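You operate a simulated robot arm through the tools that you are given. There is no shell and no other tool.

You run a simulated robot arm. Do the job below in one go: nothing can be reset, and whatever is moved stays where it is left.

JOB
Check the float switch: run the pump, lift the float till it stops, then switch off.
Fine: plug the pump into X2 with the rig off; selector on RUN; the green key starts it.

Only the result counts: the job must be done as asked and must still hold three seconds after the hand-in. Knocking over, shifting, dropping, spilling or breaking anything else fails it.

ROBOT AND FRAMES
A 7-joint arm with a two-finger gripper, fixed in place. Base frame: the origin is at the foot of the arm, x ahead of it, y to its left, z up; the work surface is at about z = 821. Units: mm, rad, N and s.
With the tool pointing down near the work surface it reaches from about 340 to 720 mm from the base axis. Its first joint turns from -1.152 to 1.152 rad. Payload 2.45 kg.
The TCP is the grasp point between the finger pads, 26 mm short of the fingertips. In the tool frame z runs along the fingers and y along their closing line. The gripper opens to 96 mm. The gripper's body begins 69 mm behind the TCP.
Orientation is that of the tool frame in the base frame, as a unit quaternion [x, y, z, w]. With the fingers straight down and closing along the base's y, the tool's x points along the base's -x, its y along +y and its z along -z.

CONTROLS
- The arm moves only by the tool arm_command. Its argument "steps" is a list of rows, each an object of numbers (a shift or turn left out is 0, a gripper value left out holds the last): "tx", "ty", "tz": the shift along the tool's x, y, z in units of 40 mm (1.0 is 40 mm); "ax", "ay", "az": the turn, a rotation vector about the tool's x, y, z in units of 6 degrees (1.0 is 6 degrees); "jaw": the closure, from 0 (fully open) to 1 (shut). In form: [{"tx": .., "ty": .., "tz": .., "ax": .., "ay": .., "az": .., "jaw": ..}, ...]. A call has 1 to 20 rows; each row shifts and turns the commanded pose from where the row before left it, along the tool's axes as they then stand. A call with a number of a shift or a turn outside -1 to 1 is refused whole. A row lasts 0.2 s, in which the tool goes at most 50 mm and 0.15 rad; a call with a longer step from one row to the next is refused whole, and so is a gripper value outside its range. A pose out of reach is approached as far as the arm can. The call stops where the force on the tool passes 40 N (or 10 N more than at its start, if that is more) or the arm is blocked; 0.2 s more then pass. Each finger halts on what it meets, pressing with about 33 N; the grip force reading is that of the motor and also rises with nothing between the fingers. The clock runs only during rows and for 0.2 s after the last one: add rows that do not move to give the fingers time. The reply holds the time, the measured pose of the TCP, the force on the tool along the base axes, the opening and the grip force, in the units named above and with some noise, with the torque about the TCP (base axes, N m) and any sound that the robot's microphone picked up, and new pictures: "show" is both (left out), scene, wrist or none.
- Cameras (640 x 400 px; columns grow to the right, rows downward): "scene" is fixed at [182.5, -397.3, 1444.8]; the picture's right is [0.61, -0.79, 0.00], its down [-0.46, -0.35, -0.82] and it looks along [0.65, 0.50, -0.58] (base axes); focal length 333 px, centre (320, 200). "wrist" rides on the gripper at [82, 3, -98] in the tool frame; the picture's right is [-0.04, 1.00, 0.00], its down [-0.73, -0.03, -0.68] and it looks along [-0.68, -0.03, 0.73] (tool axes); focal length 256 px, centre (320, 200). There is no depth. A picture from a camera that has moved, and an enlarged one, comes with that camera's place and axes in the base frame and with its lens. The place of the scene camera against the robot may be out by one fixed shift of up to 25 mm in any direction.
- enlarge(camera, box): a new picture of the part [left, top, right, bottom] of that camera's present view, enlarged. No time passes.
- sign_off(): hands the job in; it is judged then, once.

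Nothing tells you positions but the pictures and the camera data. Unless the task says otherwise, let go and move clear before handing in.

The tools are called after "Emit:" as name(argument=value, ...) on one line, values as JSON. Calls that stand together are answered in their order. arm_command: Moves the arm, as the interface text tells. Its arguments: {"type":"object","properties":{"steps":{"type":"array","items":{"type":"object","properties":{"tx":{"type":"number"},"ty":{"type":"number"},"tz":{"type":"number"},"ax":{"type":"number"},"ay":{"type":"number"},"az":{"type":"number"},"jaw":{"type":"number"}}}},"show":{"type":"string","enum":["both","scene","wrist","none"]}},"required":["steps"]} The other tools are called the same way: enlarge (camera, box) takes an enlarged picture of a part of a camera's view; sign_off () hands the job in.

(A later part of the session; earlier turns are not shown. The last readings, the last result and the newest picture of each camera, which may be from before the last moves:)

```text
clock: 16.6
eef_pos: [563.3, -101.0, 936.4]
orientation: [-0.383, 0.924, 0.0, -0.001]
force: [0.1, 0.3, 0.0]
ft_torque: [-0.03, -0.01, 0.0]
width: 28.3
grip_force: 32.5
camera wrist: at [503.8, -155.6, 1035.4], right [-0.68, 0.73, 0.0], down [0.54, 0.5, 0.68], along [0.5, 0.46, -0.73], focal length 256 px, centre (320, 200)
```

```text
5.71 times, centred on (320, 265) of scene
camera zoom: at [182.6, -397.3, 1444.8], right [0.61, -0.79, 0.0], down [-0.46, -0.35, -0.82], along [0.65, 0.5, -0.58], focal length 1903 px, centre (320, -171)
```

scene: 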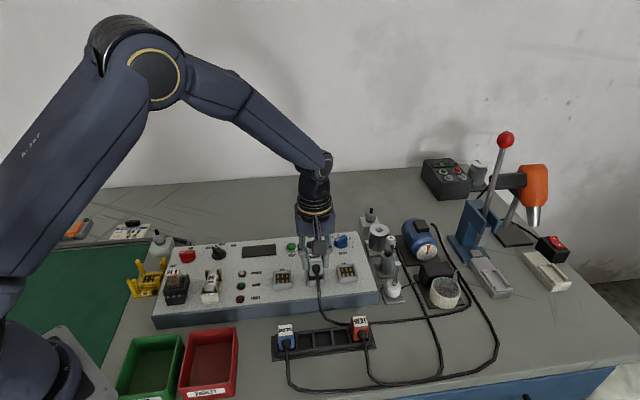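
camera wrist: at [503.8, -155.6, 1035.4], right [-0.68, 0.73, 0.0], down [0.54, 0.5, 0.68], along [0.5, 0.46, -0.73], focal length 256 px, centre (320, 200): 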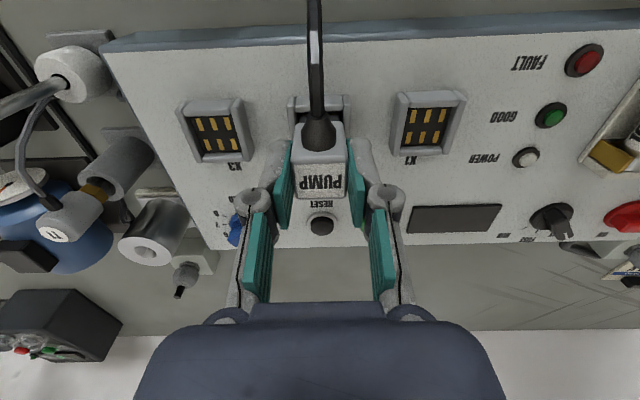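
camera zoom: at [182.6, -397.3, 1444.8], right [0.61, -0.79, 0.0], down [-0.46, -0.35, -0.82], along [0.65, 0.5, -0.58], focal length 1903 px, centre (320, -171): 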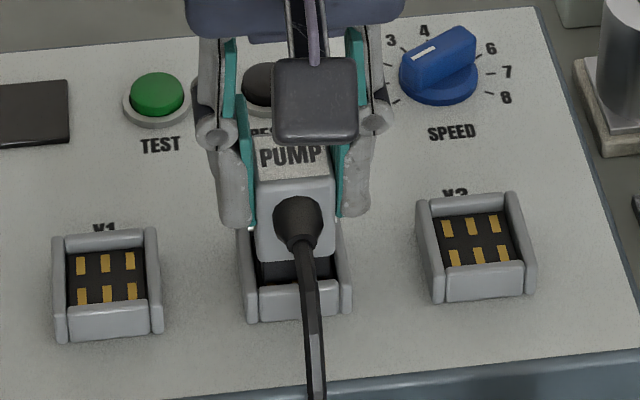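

It's aligned and just entering the socket. I'll carry on down slowly.

Emit:
arm_command(steps=[{"tz": 0.05}, {"tz": 0.05}, {"tz": 0.05}, {"tz": 0.05}, {}])

Emit:
enlarge(camera="wrist", box=[256, 70, 384, 150])

Emit:
enlarge(camera="scene", box=[280, 230, 360, 300])

```text
clock: 17.8
eef_pos: [563.0, -102.1, 927.4]
orientation: [-0.383, 0.924, 0.0, 0.0]
force: [-0.1, 0.5, -0.1]
ft_torque: [0.03, -0.02, 0.02]
width: 28.1
grip_force: 33.2
camera wrist: at [503.4, -156.4, 1026.6], right [-0.68, 0.73, 0.0], down [0.54, 0.5, 0.68], along [0.5, 0.46, -0.73], focal length 256 px, centre (320, 200)
```

scene: 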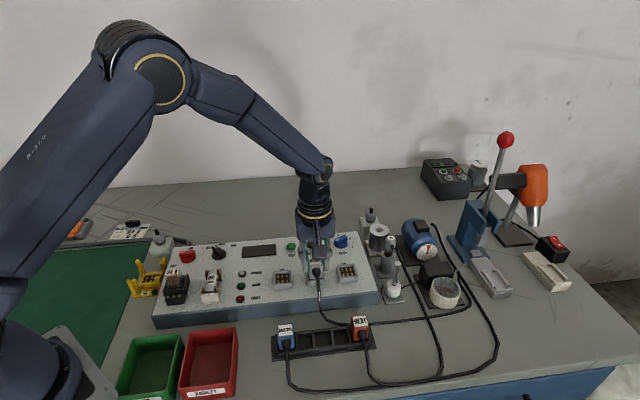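
wrist: 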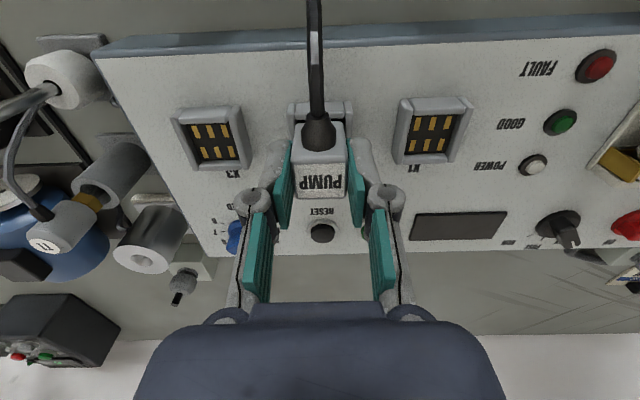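

```text
5.00 times, centred on (320, 110) of wrist
camera zoom: at [503.4, -156.4, 1026.6], right [-0.68, 0.73, 0.0], down [0.54, 0.5, 0.68], along [0.5, 0.46, -0.73], focal length 1280 px, centre (320, 650)
```

zoom: 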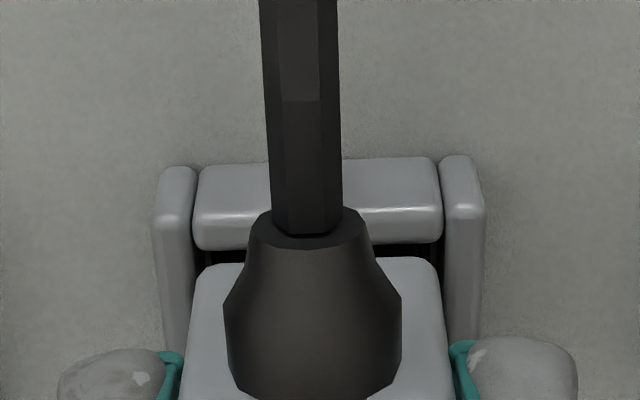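

```text
5.71 times, centred on (320, 265) of scene
camera zoom: at [182.6, -397.3, 1444.8], right [0.61, -0.79, 0.0], down [-0.46, -0.35, -0.82], along [0.65, 0.5, -0.58], focal length 1903 px, centre (320, -171)
```

zoom: 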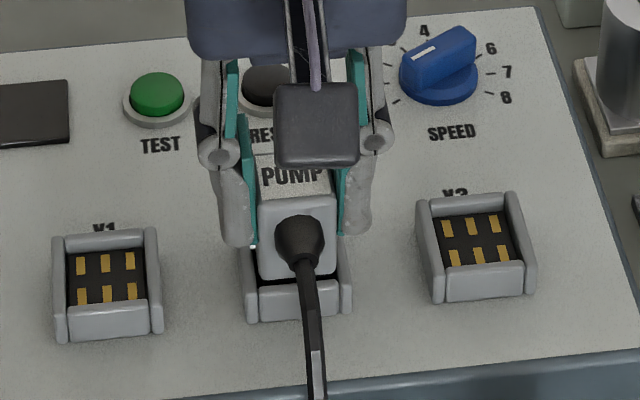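

The plug's body is now level with the socket walls and needs about 0.25 mm of sideways correction. I'll keep inserting.

Emit:
arm_command(steps=[{"tz": 0.03, "ty": 0.006}, {"tz": 0.03}, {"tz": 0.04}, {"tz": 0.05}, {"tz": 0.05}, {}])

Emit:
enlarge(camera="wrist", box=[256, 70, 384, 150])

Emit:
enlarge(camera="scene", box=[280, 230, 360, 300])

```text
clock: 19.2
eef_pos: [563.5, -101.3, 920.2]
orientation: [-0.382, 0.924, 0.0, 0.002]
force: [1.1, 2.8, 27.5]
ft_torque: [0.12, -0.05, 0.02]
width: 28.0
grip_force: 32.8
camera wrist: at [503.7, -156.1, 1019.2], right [-0.68, 0.73, 0.0], down [0.54, 0.5, 0.68], along [0.5, 0.46, -0.73], focal length 256 px, centre (320, 200)
```

scene: 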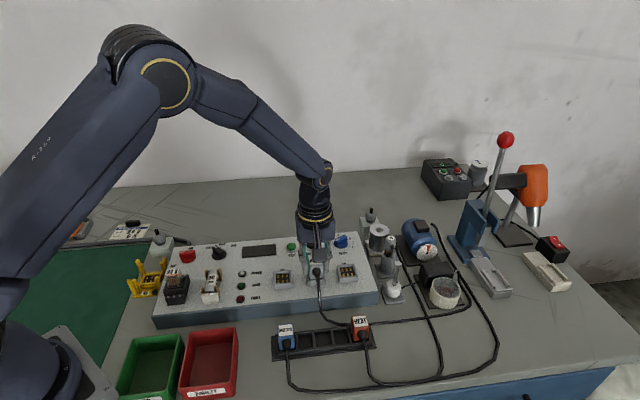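
wrist: 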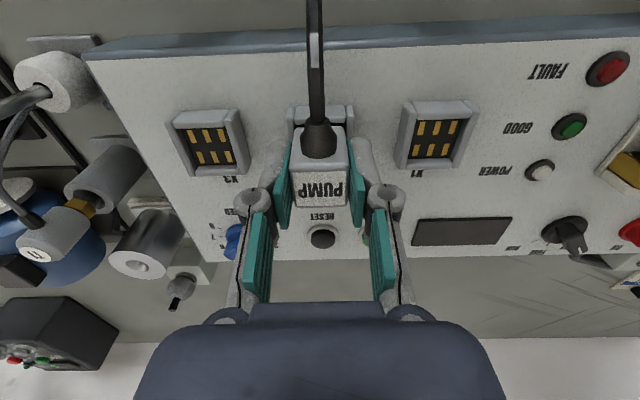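

```text
5.00 times, centred on (320, 110) of wrist
camera zoom: at [503.7, -156.1, 1019.2], right [-0.68, 0.73, 0.0], down [0.54, 0.5, 0.68], along [0.5, 0.46, -0.73], focal length 1280 px, centre (320, 650)
```

zoom: 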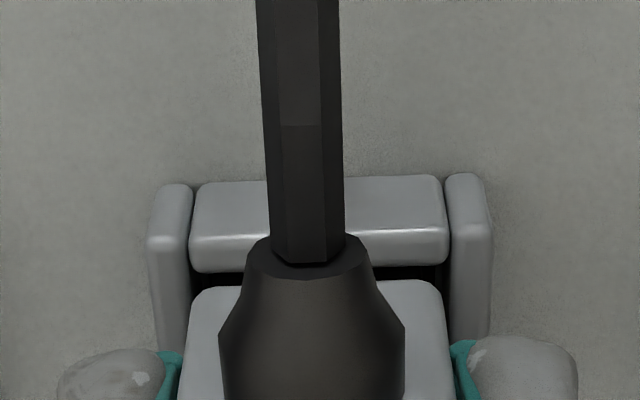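

```text
5.71 times, centred on (320, 265) of scene
camera zoom: at [182.1, -397.2, 1444.9], right [0.61, -0.79, 0.0], down [-0.46, -0.35, -0.82], along [0.65, 0.5, -0.58], focal length 1903 px, centre (320, -171)
```

zoom: 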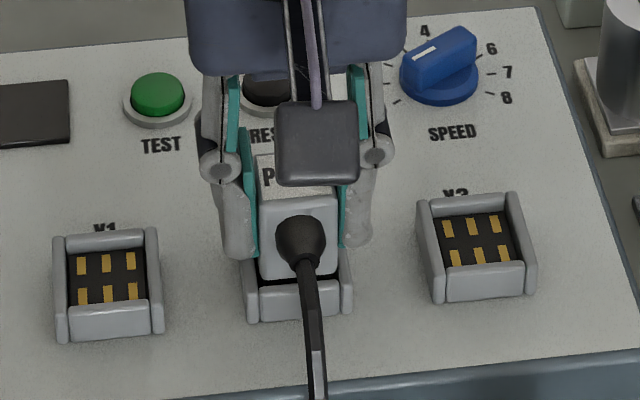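

There is 27 N of upward force and the plug slid a little in the grip, so it has touched something. I'll look closely at the socket before going further.

Emit:
enlarge(camera="scene", box=[300, 255, 332, 275])

Emit:
enlarge(camera="wrist", box=[284, 100, 348, 140])

Emit:
enlarge(camera="wrist", box=[385, 90, 485, 180])

```text
16.00 times, centred on (316, 265) of scene
camera zoom: at [182.1, -397.2, 1444.9], right [0.61, -0.79, 0.0], down [-0.46, -0.35, -0.82], along [0.65, 0.5, -0.58], focal length 5329 px, centre (384, -840)
```

zoom: 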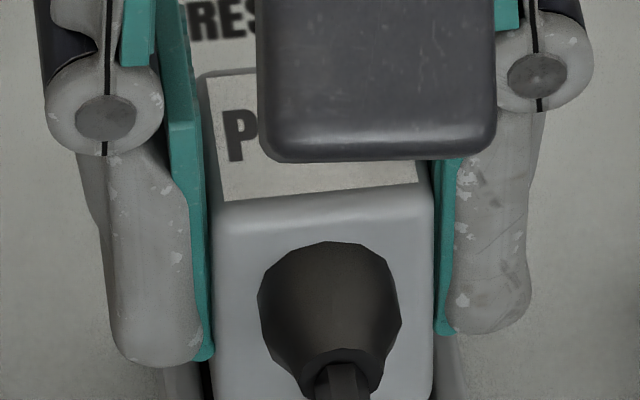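

```text
10.00 times, centred on (316, 120) of wrist
camera zoom: at [503.7, -156.1, 1019.2], right [-0.68, 0.73, 0.0], down [0.54, 0.5, 0.68], along [0.5, 0.46, -0.73], focal length 2560 px, centre (360, 1000)
```

zoom: 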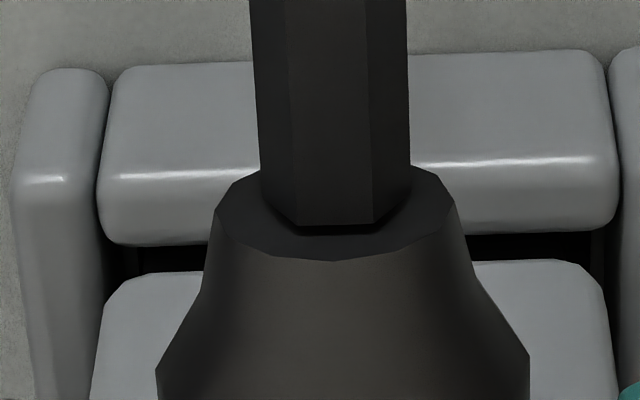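

```text
4.44 times, centred on (435, 135) of wrist
camera zoom: at [503.7, -156.1, 1019.2], right [-0.68, 0.73, 0.0], down [0.54, 0.5, 0.68], along [0.5, 0.46, -0.73], focal length 1138 px, centre (-191, 489)
```

zoom: 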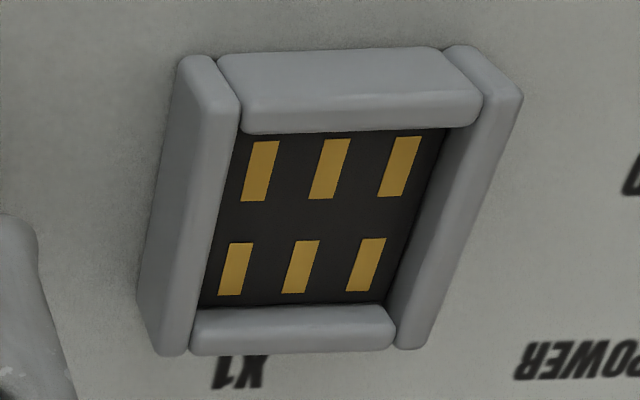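

Emit:
enlarge(camera="scene", box=[302, 268, 334, 288])

Emit:
enlarge(camera="scene", box=[330, 255, 362, 275])

```text
16.00 times, centred on (318, 278) of scene
camera zoom: at [182.1, -397.2, 1444.9], right [0.61, -0.79, 0.0], down [-0.46, -0.35, -0.82], along [0.65, 0.5, -0.58], focal length 5329 px, centre (352, -1048)
```

zoom: 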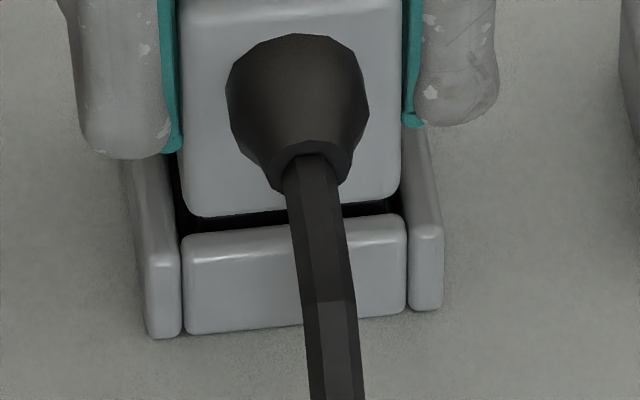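

```text
16.00 times, centred on (346, 265) of scene
camera zoom: at [182.1, -397.2, 1444.9], right [0.61, -0.79, 0.0], down [-0.46, -0.35, -0.82], along [0.65, 0.5, -0.58], focal length 5329 px, centre (-96, -840)
```

zoom: 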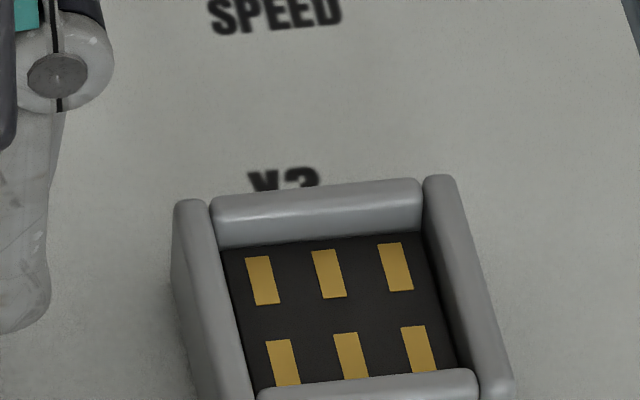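

Emit:
enlarge(camera="scene", box=[304, 266, 316, 280])

Emit:
enlarge(camera="scene", box=[316, 266, 330, 282])

Emit:
enlarge(camera="scene", box=[276, 320, 300, 350])

Emit:
enlarge(camera="scene", box=[340, 315, 380, 350])

```text
16.00 times, centred on (310, 273) of scene
camera zoom: at [182.1, -397.2, 1444.9], right [0.61, -0.79, 0.0], down [-0.46, -0.35, -0.82], along [0.65, 0.5, -0.58], focal length 5329 px, centre (480, -968)
```

zoom: 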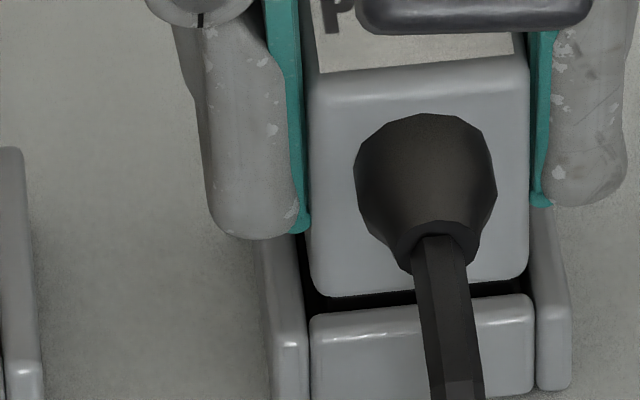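

```text
16.00 times, centred on (323, 274) of scene
camera zoom: at [182.1, -397.2, 1444.9], right [0.61, -0.79, 0.0], down [-0.46, -0.35, -0.82], along [0.65, 0.5, -0.58], focal length 5329 px, centre (272, -984)
```

zoom: 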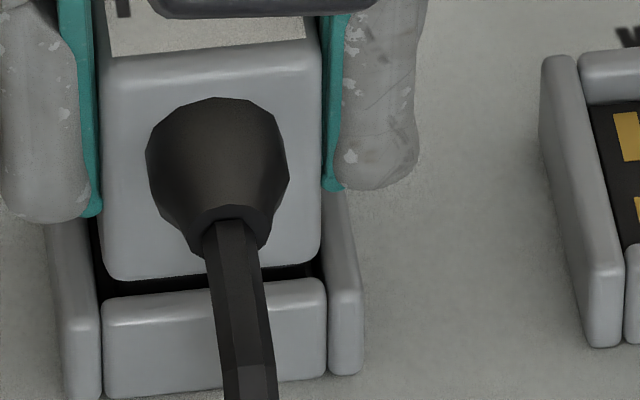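

```text
13.33 times, centred on (288, 335) of scene
camera zoom: at [182.1, -397.2, 1444.9], right [0.61, -0.79, 0.0], down [-0.46, -0.35, -0.82], along [0.65, 0.5, -0.58], focal length 4441 px, centre (747, -1600)
```

zoom: 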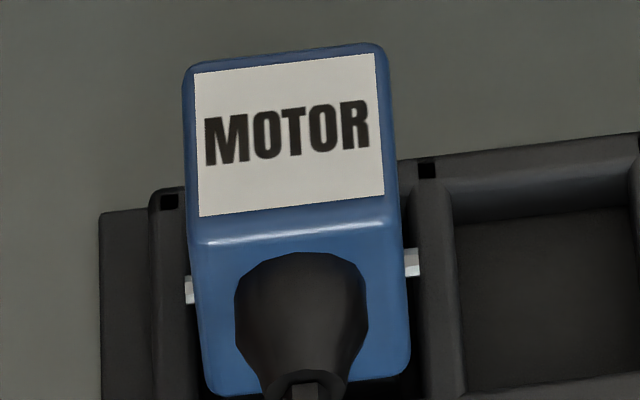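

```text
11.43 times, centred on (360, 332) of scene
camera zoom: at [182.1, -397.2, 1444.9], right [0.61, -0.79, 0.0], down [-0.46, -0.35, -0.82], along [0.65, 0.5, -0.58], focal length 3806 px, centre (-137, -1314)
```

zoom: 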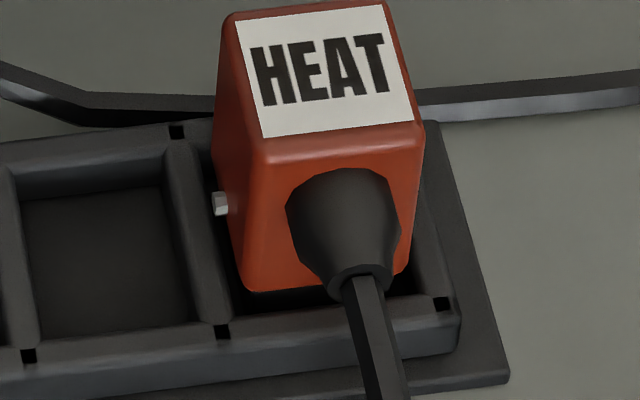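

In the parked plugs the body also sits about level with the walls and only the black block goes in. So the PUMP plug looks seated, with its block on the X2 contacts. I'll press slightly more to confirm it's bottomed out.

Emit:
arm_command(steps=[{"tz": 0.03}, {}, {}], show="wrist")

Emit:
enlarge(camera="wrist", box=[256, 70, 384, 150])

```text
clock: 20.0
eef_pos: [564.1, -102.9, 918.1]
orientation: [-0.383, 0.924, 0.0, 0.0]
force: [0.9, 3.1, 26.5]
ft_torque: [0.12, -0.02, -0.02]
width: 28.3
grip_force: 33.0
camera wrist: at [503.8, -156.3, 1017.4], right [-0.68, 0.73, 0.0], down [0.54, 0.5, 0.68], along [0.5, 0.46, -0.73], focal length 256 px, centre (320, 200)
```

wrist: 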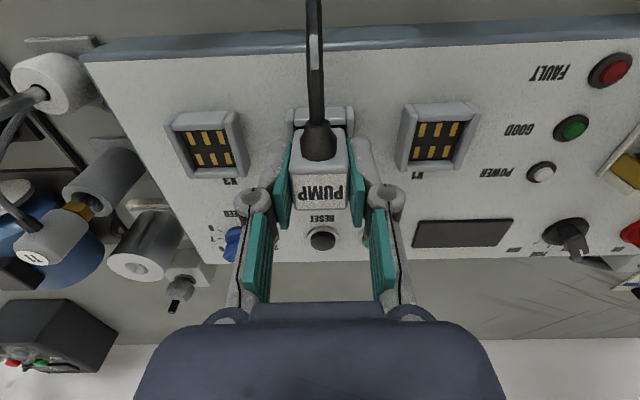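

```text
5.00 times, centred on (320, 110) of wrist
camera zoom: at [503.8, -156.3, 1017.4], right [-0.68, 0.73, 0.0], down [0.54, 0.5, 0.68], along [0.5, 0.46, -0.73], focal length 1280 px, centre (320, 650)
```

zoom: 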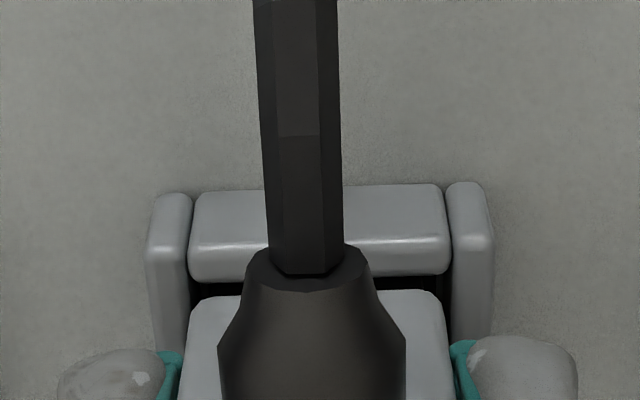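

The plug holds firm while the fingers slip on it at about 27 N, so it's down on the socket. I'll release it, rise, and inspect how it sits.

Emit:
arm_command(steps=[{"jaw": 0.6}, {"jaw": 0.5}, {"jaw": 0.45}, {"jaw": 0.45}, {"tz": -0.4}, {"tz": -0.6}, {"tz": -0.8}, {"tz": -0.6}, {}])

Emit:
enlarge(camera="wrist", box=[272, 50, 368, 110])

Emit:
enlarge(camera="scene", box=[300, 255, 340, 285])

```text
clock: 22.0
eef_pos: [561.8, -101.9, 1013.1]
orientation: [-0.383, 0.924, -0.001, 0.0]
force: [-0.2, -0.1, -0.3]
ft_torque: [0.0, -0.03, -0.03]
width: 52.8
grip_force: 0.1
camera wrist: at [501.4, -156.2, 1112.9], right [-0.68, 0.73, 0.0], down [0.54, 0.5, 0.68], along [0.5, 0.46, -0.73], focal length 256 px, centre (320, 200)
```

scene: 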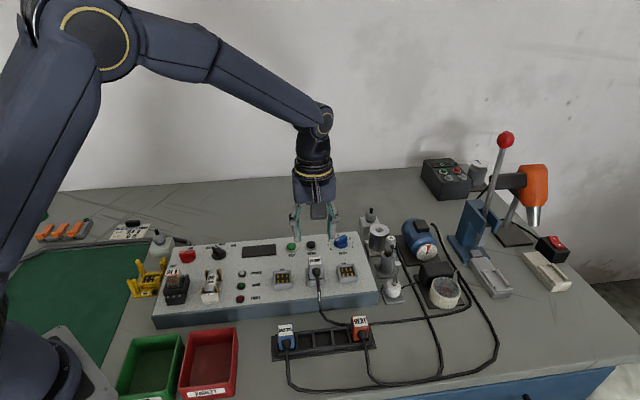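
wrist: 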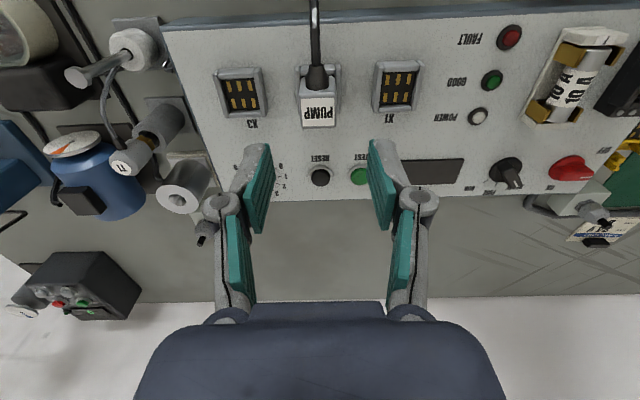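

```text
6.67 times, centred on (320, 80) of wrist
camera zoom: at [501.4, -156.2, 1112.9], right [-0.68, 0.73, 0.0], down [0.54, 0.5, 0.68], along [0.5, 0.46, -0.73], focal length 1707 px, centre (320, 1000)
```

zoom: 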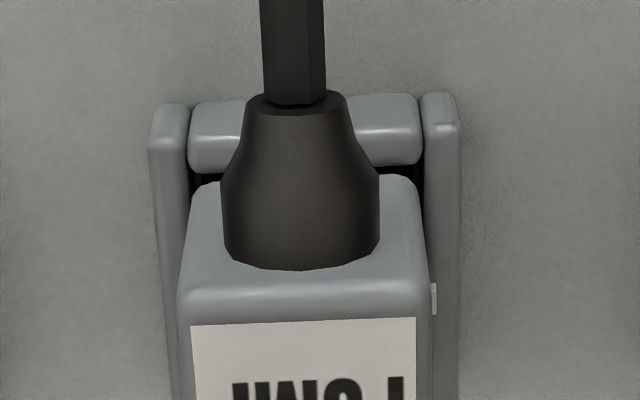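

```text
13.33 times, centred on (320, 270) of scene
camera zoom: at [182.5, -397.3, 1444.8], right [0.61, -0.79, 0.0], down [-0.46, -0.35, -0.82], along [0.65, 0.5, -0.58], focal length 4441 px, centre (320, -733)
```

zoom: 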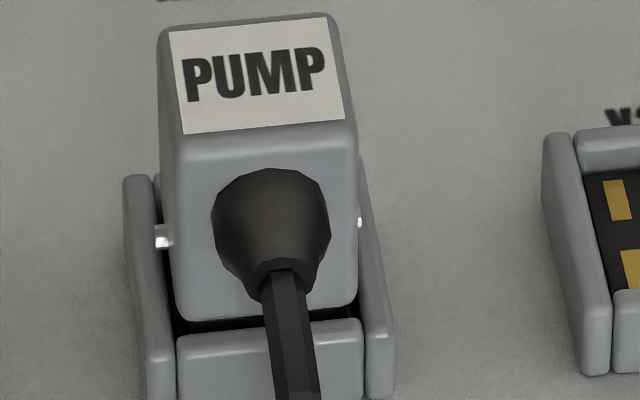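

The plug stands upright in X2. To make sure it's fully home, I'll press gently on its top with closed fingers.

Emit:
arm_command(steps=[{"jaw": 1}, {"jaw": 1}, {"jaw": 1}, {"jaw": 1, "tz": 0.5}, {"tz": 0.5}, {"tz": 0.2}, {"tz": 0.1}, {"tz": 0.1}, {"tz": 0.1}, {"tz": 0.08}, {"tz": 0.06}, {"tz": 0.05}, {"tz": 0.05}, {"tz": 0.05}, {"tz": 0.05}, {"tz": 0.05}])

Emit:
enlarge(camera="scene", box=[300, 255, 340, 285])

```text
clock: 25.0
eef_pos: [564.0, -101.5, 946.8]
orientation: [-0.383, 0.924, -0.002, 0.001]
force: [-3.7, 0.2, 9.4]
ft_torque: [0.0, 0.12, -0.01]
width: 5.8
grip_force: 28.5
stopped in row 15: the force on the tool passed its limit at 44 N (the readings are from after the stop); the commanded pose is now the measured one
camera wrist: at [504.1, -156.4, 1045.8], right [-0.68, 0.73, 0.0], down [0.54, 0.5, 0.68], along [0.5, 0.46, -0.73], focal length 256 px, centre (320, 200)
```

scene: 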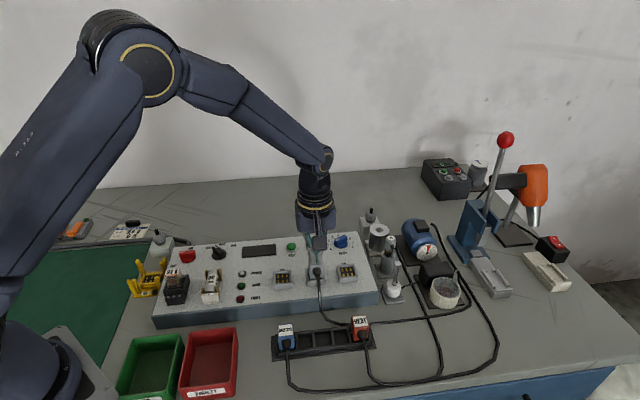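
wrist: 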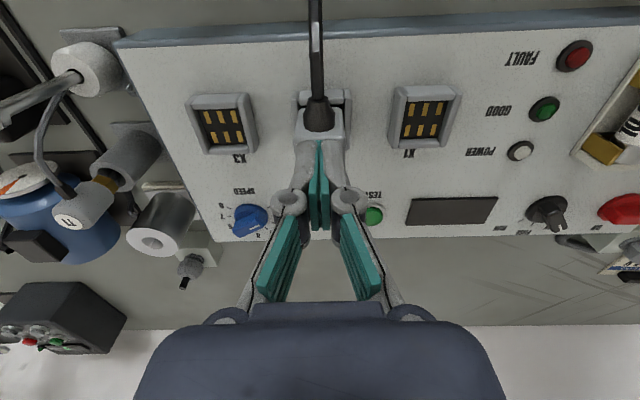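

```text
13.33 times, centred on (320, 270) of scene
camera zoom: at [182.3, -397.3, 1444.8], right [0.61, -0.79, 0.0], down [-0.46, -0.35, -0.82], along [0.65, 0.5, -0.58], focal length 4441 px, centre (320, -733)
```

zoom: 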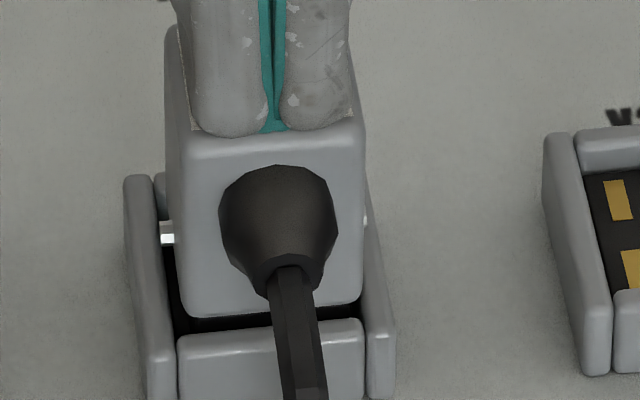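

Emit:
arm_command(steps=[{"tz": -0.4}, {"tz": -0.6}, {"tz": -0.6}, {}])

Emit:
enlarge(camera="scene", box=[300, 255, 340, 285])

Emit:
enlarge(camera="wrist", box=[272, 50, 368, 110])

```text
clock: 26.0
eef_pos: [562.4, -102.0, 1009.2]
orientation: [-0.383, 0.924, -0.001, 0.001]
force: [0.0, -0.5, 0.4]
ft_torque: [0.01, 0.01, -0.01]
width: 0.0
grip_force: 28.4
camera wrist: at [503.3, -156.2, 1108.1], right [-0.68, 0.73, 0.0], down [0.54, 0.5, 0.68], along [0.5, 0.46, -0.73], focal length 256 px, centre (320, 200)
```

scene: 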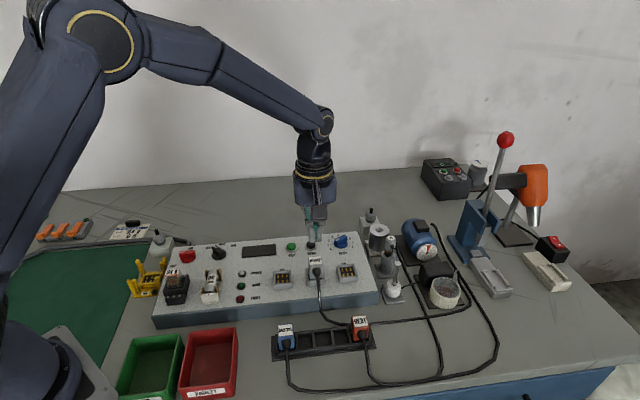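
wrist: 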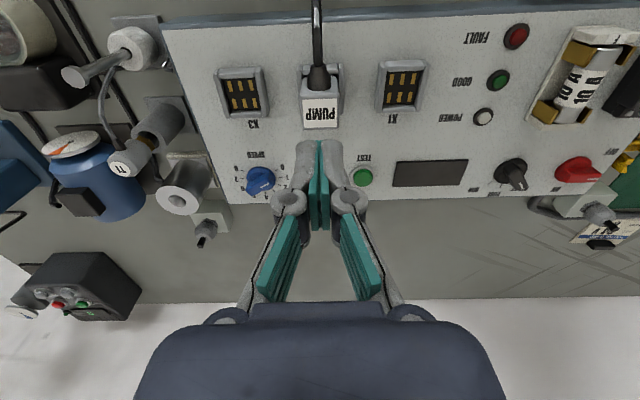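

```text
13.33 times, centred on (320, 270) of scene
camera zoom: at [182.5, -397.3, 1444.8], right [0.61, -0.79, 0.0], down [-0.46, -0.35, -0.82], along [0.65, 0.5, -0.58], focal length 4441 px, centre (320, -733)
```

zoom: 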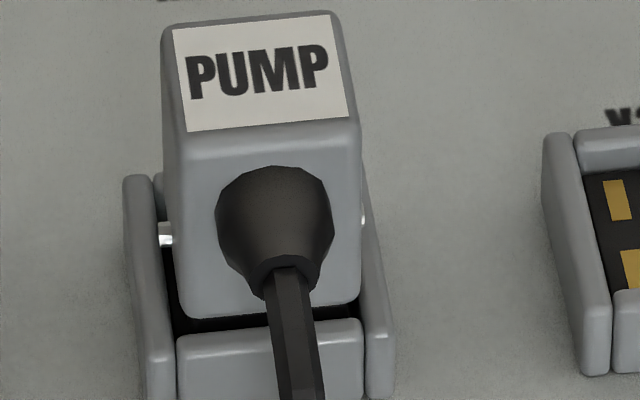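

```text
6.67 times, centred on (320, 80) of wrist
camera zoom: at [503.3, -156.2, 1108.1], right [-0.68, 0.73, 0.0], down [0.54, 0.5, 0.68], along [0.5, 0.46, -0.73], focal length 1707 px, centre (320, 1000)
```

zoom: 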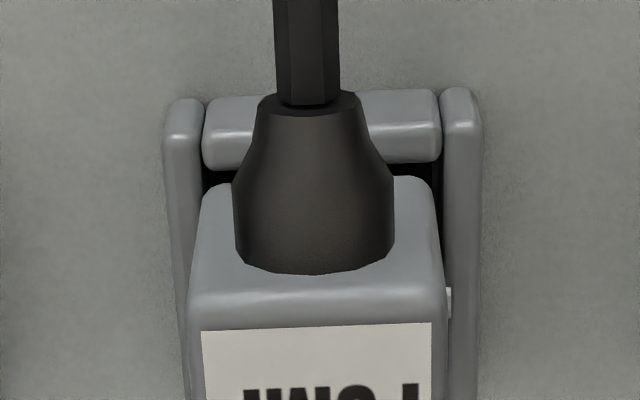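

The plug stays put in X2 after the firm press. Next I'll go over the red main switch, at about (439, 146), and the selector, at about (486, 102), to measure them from above.

Emit:
arm_command(steps=[{"tz": -0.3, "jaw": 0.55}, {"tx": -0.318, "ty": 0.823}, {"tx": -0.318, "ty": 0.823}, {"tx": -0.318, "ty": 0.823}, {"tx": -0.318, "ty": 0.823}, {"tx": -0.318, "ty": 0.823}, {"tx": -0.318, "ty": 0.823}, {"tx": -0.318, "ty": 0.823}, {}, {}])

Emit:
enlarge(camera="wrist", box=[240, 50, 432, 170])

Emit:
enlarge(camera="scene", box=[300, 255, 340, 285])

```text
clock: 28.2
eef_pos: [463.6, 122.8, 1021.2]
orientation: [-0.383, 0.924, -0.002, 0.001]
force: [-0.3, 0.3, -1.3]
ft_torque: [0.0, 0.0, 0.02]
width: 43.1
grip_force: 0.1
camera wrist: at [403.7, 68.0, 1119.8], right [-0.68, 0.73, 0.0], down [0.54, 0.5, 0.68], along [0.5, 0.46, -0.73], focal length 256 px, centre (320, 200)
```

scene: 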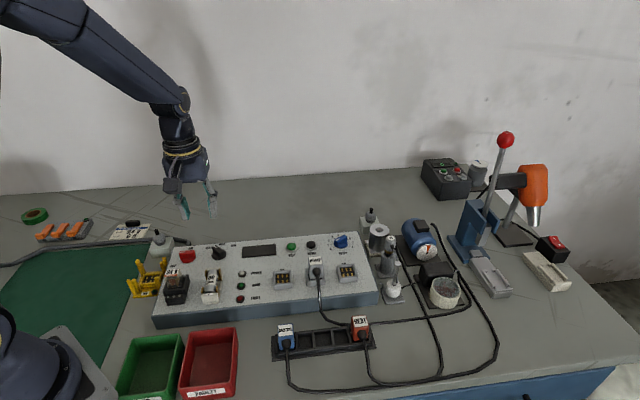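
wrist: 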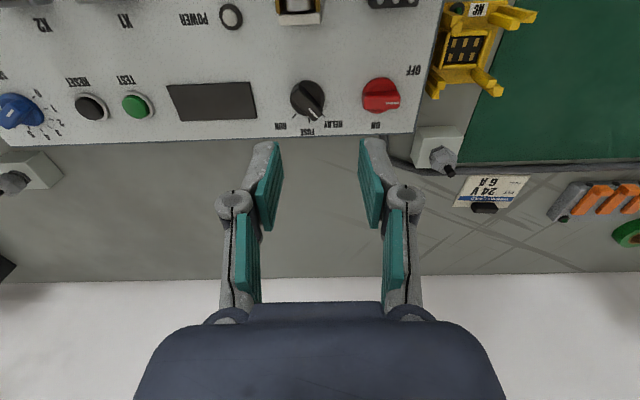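

```text
3.33 times, centred on (336, 110) of wrist
camera zoom: at [403.7, 68.0, 1119.8], right [-0.68, 0.73, 0.0], down [0.54, 0.5, 0.68], along [0.5, 0.46, -0.73], focal length 853 px, centre (267, 500)
```

zoom: 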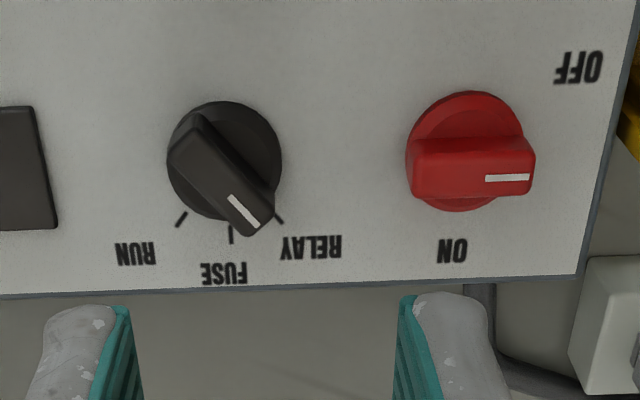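

```text
13.33 times, centred on (320, 270) of scene
camera zoom: at [182.6, -397.3, 1444.8], right [0.61, -0.79, 0.0], down [-0.46, -0.35, -0.82], along [0.65, 0.5, -0.58], focal length 4441 px, centre (320, -733)
```

zoom: 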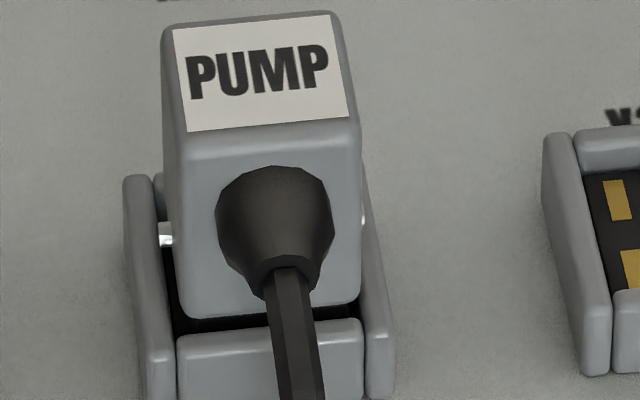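

I can now see that RELAY, FUSE and RUN lie at about -40°, 0° and +40°, and the red pointer points left at OFF. The selector is about 13 mm off the tool axis, so I'll centre on it, turn the fingers to match its bar and go part-way down.

Emit:
arm_command(steps=[{"tx": -0.33, "ty": -0.34}, {"az": -1}, {"az": -1}, {"az": -1}, {"az": -1}, {"az": -1}, {"az": -1}, {"az": -0.67}, {"tz": 0.6}, {"tz": 0.6}, {"tz": 0.4}, {}, {}])

Emit:
enlarge(camera="wrist", box=[224, 60, 416, 180])

Emit:
enlarge(camera="scene", box=[170, 220, 270, 290])

```text
clock: 31.0
eef_pos: [481.4, 124.1, 956.4]
orientation: [-0.676, 0.737, -0.002, 0.0]
force: [-0.2, -0.5, 0.2]
ft_torque: [0.02, 0.01, 0.04]
width: 43.3
grip_force: 0.1
camera wrist: at [471.6, 43.4, 1056.4], right [-0.99, 0.13, 0.0], down [0.09, 0.73, 0.68], along [0.09, 0.67, -0.73], focal length 256 px, centre (320, 200)
```

scene: 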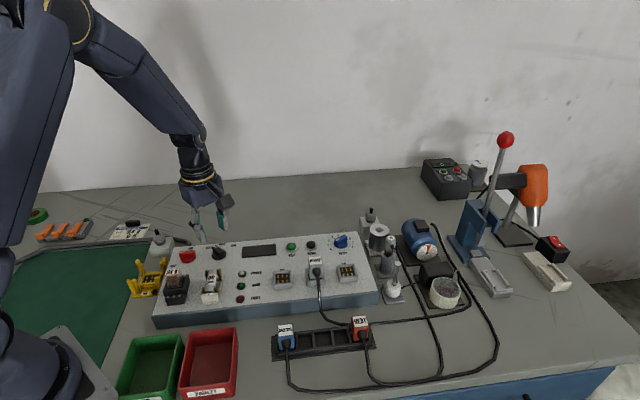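
wrist: 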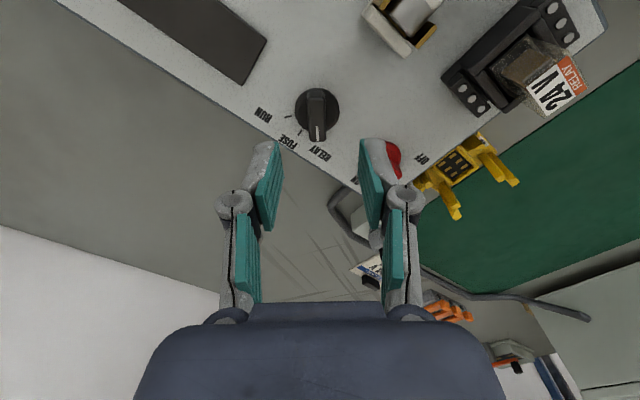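

```text
3.33 times, centred on (320, 120) of wrist
camera zoom: at [471.6, 43.4, 1056.4], right [-0.99, 0.13, 0.0], down [0.09, 0.73, 0.68], along [0.09, 0.67, -0.73], focal length 853 px, centre (320, 467)
```

zoom: 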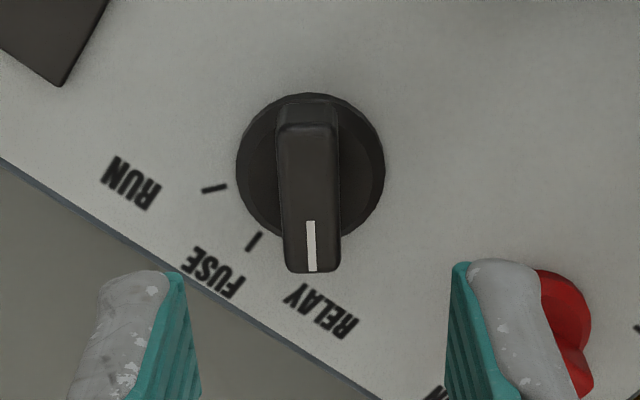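

```text
5.71 times, centred on (220, 255) of scene
camera zoom: at [182.5, -397.3, 1444.8], right [0.61, -0.79, 0.0], down [-0.46, -0.35, -0.82], along [0.65, 0.5, -0.58], focal length 1903 px, centre (891, -114)
```

zoom: 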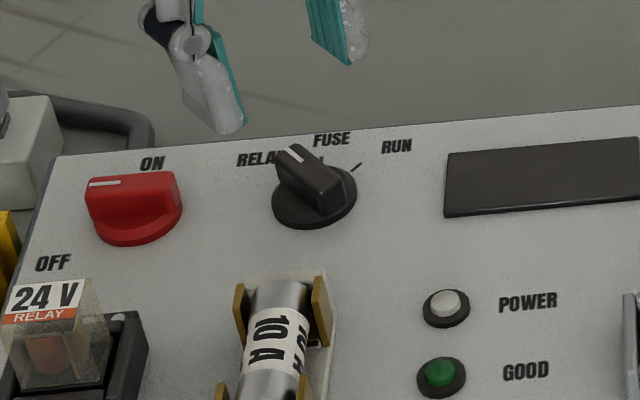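

The bar is aligned with the fingers but sits about 3.5 mm forward and 2 mm to one side. I'll correct for that and go down to just above bar height.

Emit:
arm_command(steps=[{"tx": 0.085, "ty": -0.05}, {"tz": 0.4}, {"tz": 0.35}, {"tz": 0.2}, {}, {}])

Emit:
enlarge(camera="wrist", box=[224, 80, 416, 200])

Emit:
enlarge(camera="scene", box=[180, 220, 260, 280])

```text
clock: 32.4
eef_pos: [485.1, 119.4, 918.8]
orientation: [-0.676, 0.737, -0.003, 0.001]
force: [0.2, -0.8, 0.7]
ft_torque: [0.01, -0.01, 0.03]
width: 42.9
grip_force: 0.0
camera wrist: at [474.9, 39.6, 1018.2], right [-0.99, 0.13, 0.0], down [0.09, 0.73, 0.68], along [0.09, 0.67, -0.73], focal length 256 px, centre (320, 200)
```

scene: 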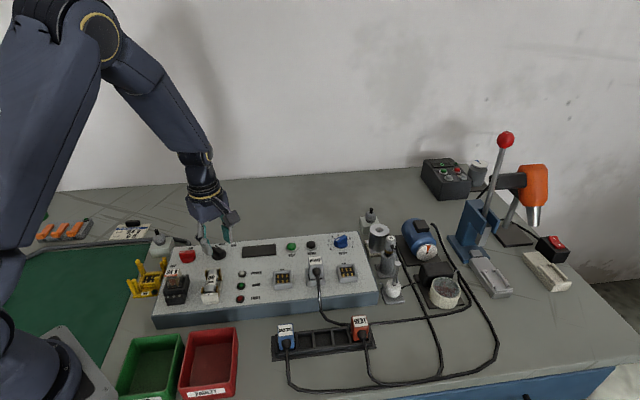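
wrist: 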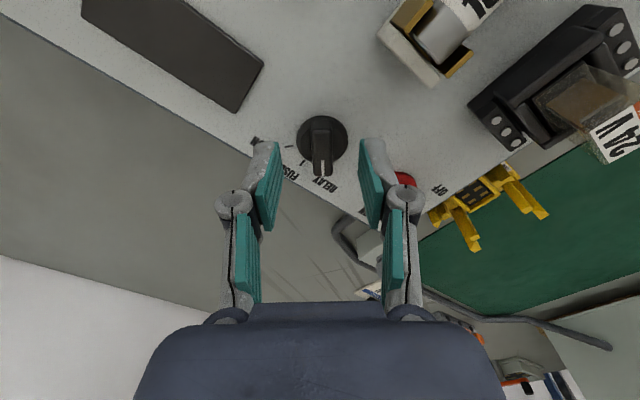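

```text
3.33 times, centred on (320, 140) of wrist
camera zoom: at [474.9, 39.6, 1018.2], right [-0.99, 0.13, 0.0], down [0.09, 0.73, 0.68], along [0.09, 0.67, -0.73], focal length 853 px, centre (320, 400)
```

zoom: 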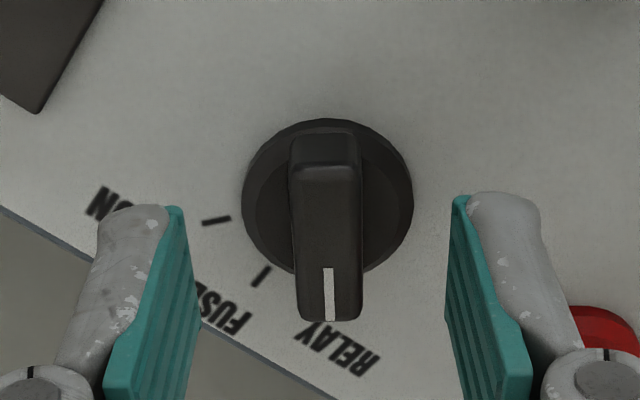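

```text
6.67 times, centred on (220, 250) of scene
camera zoom: at [182.5, -397.3, 1444.8], right [0.61, -0.79, 0.0], down [-0.46, -0.35, -0.82], along [0.65, 0.5, -0.58], focal length 2220 px, centre (987, -133)
```

zoom: 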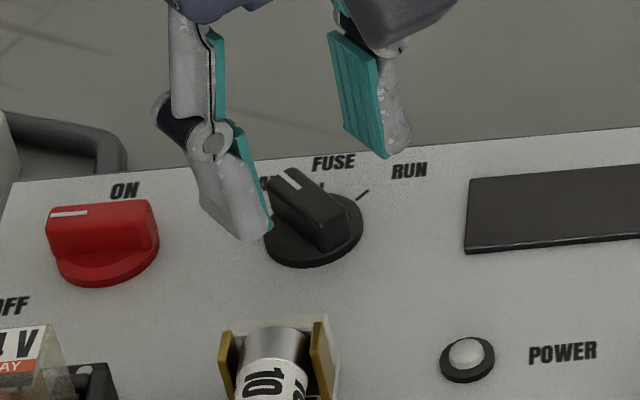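

The bar, about 12 mm thick, is centred between the fingers. I'll lower so the tips reach around it without touching the disc, and grip it.

Emit:
arm_command(steps=[{"tz": 0.2, "tx": 0.03, "ty": 0.012}, {"tz": 0.17}, {}, {"jaw": 0.75}, {"jaw": 0.85}, {"jaw": 0.95}, {"jaw": 0.95}, {}])

Emit:
enlarge(camera="wrist", box=[224, 80, 416, 200])

Emit:
enlarge(camera="scene", box=[180, 220, 260, 280])

```text
clock: 34.2
eef_pos: [483.2, 118.2, 904.8]
orientation: [-0.676, 0.737, -0.001, -0.001]
force: [-4.7, 1.3, -1.2]
ft_torque: [-0.1, 0.09, 0.0]
width: 12.7
grip_force: 39.5
camera wrist: at [473.7, 38.4, 1003.8], right [-0.99, 0.13, 0.0], down [0.09, 0.73, 0.68], along [0.09, 0.67, -0.74], focal length 256 px, centre (320, 200)
```

scene: 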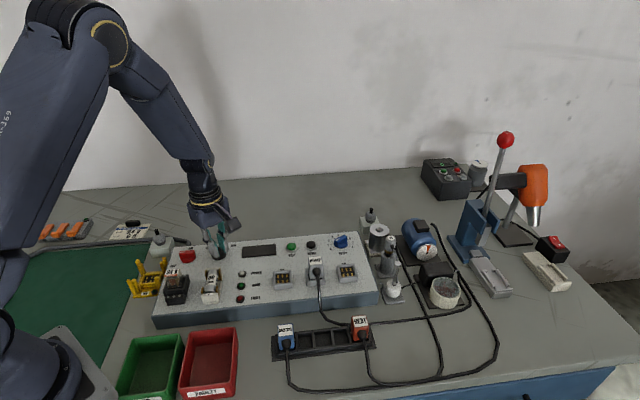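
wrist: 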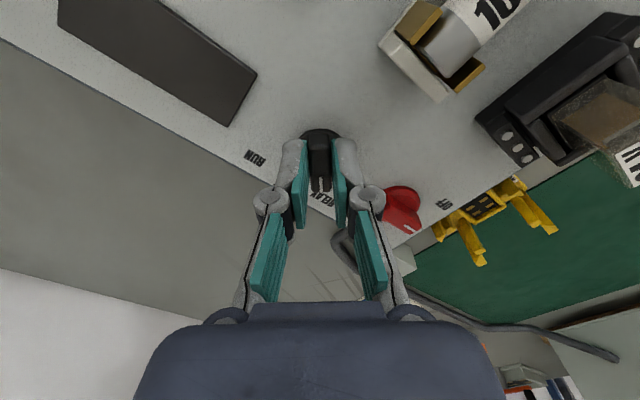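

```text
3.33 times, centred on (320, 140) of wrist
camera zoom: at [473.7, 38.4, 1003.8], right [-0.99, 0.13, 0.0], down [0.09, 0.73, 0.68], along [0.09, 0.67, -0.74], focal length 853 px, centre (320, 400)
```

zoom: 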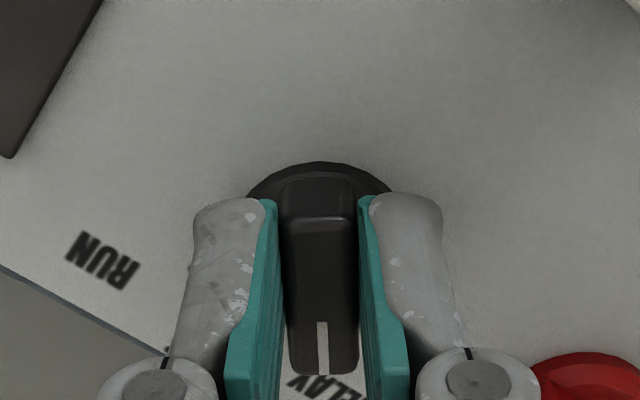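

```text
6.67 times, centred on (220, 250) of scene
camera zoom: at [182.5, -397.3, 1444.8], right [0.61, -0.79, 0.0], down [-0.46, -0.35, -0.82], along [0.65, 0.5, -0.58], focal length 2220 px, centre (987, -133)
```

zoom: 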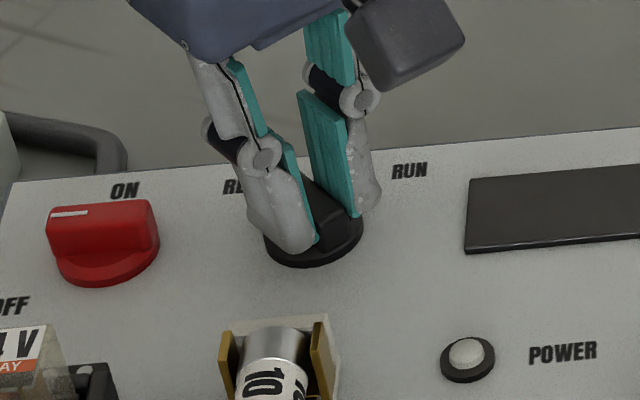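

The selector bar is gripped. I'll turn it clockwise from above, first about half way.

Emit:
arm_command(steps=[{"az": 1}, {"az": 1}, {"az": 1}, {"az": 1}, {"az": 1}, {"az": 1}, {"az": 0.67}, {}])

Emit:
enlarge(camera="scene", box=[180, 220, 260, 280])

```text
clock: 36.0
eef_pos: [481.0, 121.0, 905.0]
orientation: [-0.383, 0.924, -0.001, -0.003]
force: [-33.9, 13.3, 11.0]
ft_torque: [0.62, 0.47, 0.18]
width: 12.9
grip_force: 39.9
camera wrist: at [421.6, 65.6, 1004.1], right [-0.68, 0.73, 0.0], down [0.54, 0.5, 0.67], along [0.49, 0.46, -0.74], focal length 256 px, centre (320, 200)
```

scene: 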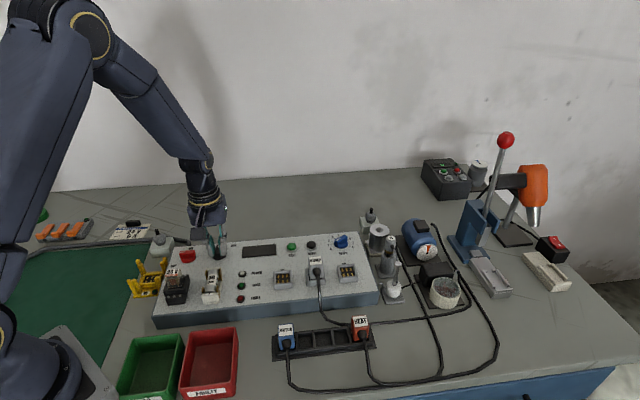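
wrist: 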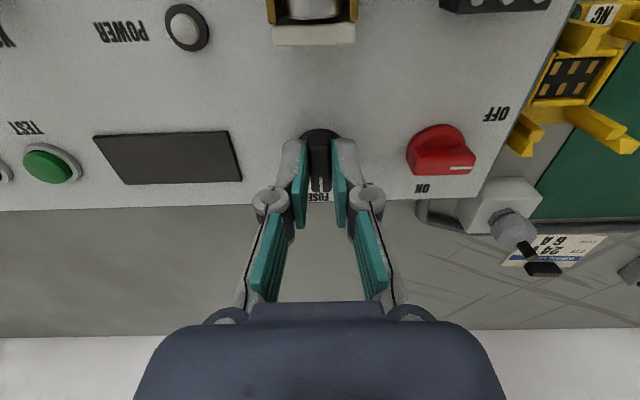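

```text
6.67 times, centred on (220, 250) of scene
camera zoom: at [181.5, -397.0, 1445.0], right [0.61, -0.79, 0.0], down [-0.46, -0.35, -0.82], along [0.65, 0.5, -0.58], focal length 2220 px, centre (987, -133)
```

zoom: 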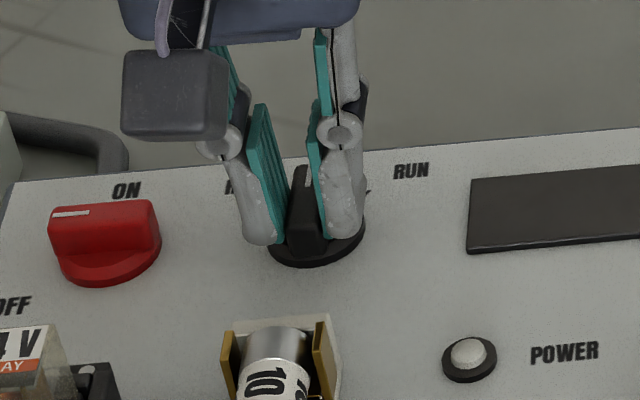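

It has reached FUSE, but there's a sideways load because the knob's axis is slightly off the tool axis. I'll ease the tool sideways to relieve it before turning on.

Emit:
arm_command(steps=[{"ty": 0.03, "tx": 0.01}, {}], show="none")

```text
clock: 36.6
eef_pos: [481.2, 119.6, 904.0]
orientation: [-0.385, 0.923, 0.0, -0.002]
force: [-24.6, 16.2, 1.2]
ft_torque: [-0.42, 1.37, 0.18]
width: 13.2
grip_force: 39.9
```

Emit:
arm_command(steps=[{"ty": 0.03}, {"ty": 0.03}, {}], show="wrist")

Emit:
enlarge(camera="wrist", box=[272, 110, 368, 170])

```text
clock: 37.4
eef_pos: [479.6, 119.4, 904.9]
orientation: [-0.383, 0.924, -0.002, 0.0]
force: [-14.7, 5.2, -3.6]
ft_torque: [-0.59, 1.03, 0.07]
width: 12.9
grip_force: 39.3
camera wrist: at [420.6, 66.0, 1003.7], right [-0.68, 0.74, 0.0], down [0.54, 0.5, 0.68], along [0.5, 0.46, -0.73], focal length 256 px, centre (320, 200)
```

wrist: 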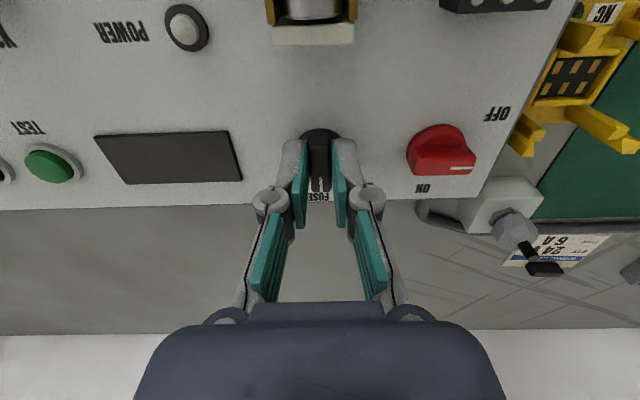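

```text
6.67 times, centred on (320, 140) of wrist
camera zoom: at [420.6, 66.0, 1003.7], right [-0.68, 0.74, 0.0], down [0.54, 0.5, 0.68], along [0.5, 0.46, -0.73], focal length 1707 px, centre (320, 600)
```

zoom: 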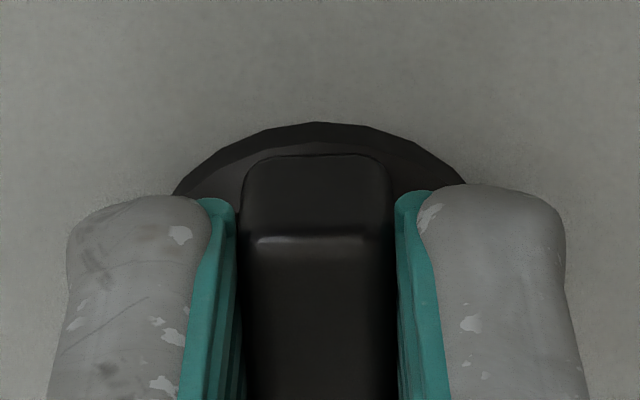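

The load is dropping. I'll centre the tool a little more on the knob, then carry on turning towards RUN.

Emit:
arm_command(steps=[{"ty": 0.04, "tx": -0.04}, {}, {"az": 1}, {"az": 1}, {"az": 1}, {}], show="wrist")

```text
clock: 38.8
eef_pos: [479.2, 121.8, 903.9]
orientation: [-0.233, 0.973, -0.003, -0.001]
force: [-18.1, -13.7, 6.2]
ft_torque: [-0.21, 0.21, -0.06]
width: 12.9
grip_force: 39.1
camera wrist: at [406.0, 88.9, 1004.0], right [-0.42, 0.91, 0.0], down [0.67, 0.31, 0.68], along [0.62, 0.28, -0.74], focal length 256 px, centre (320, 200)
```

wrist: 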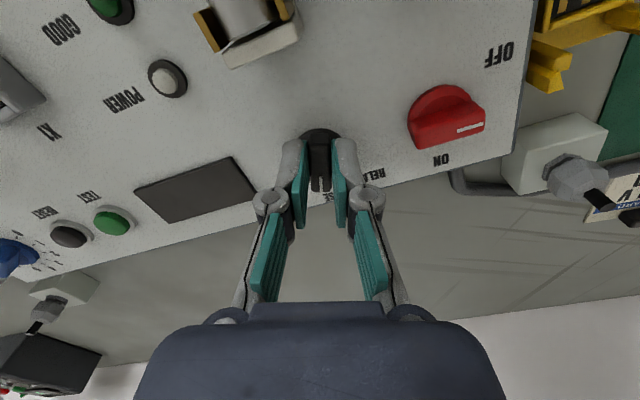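

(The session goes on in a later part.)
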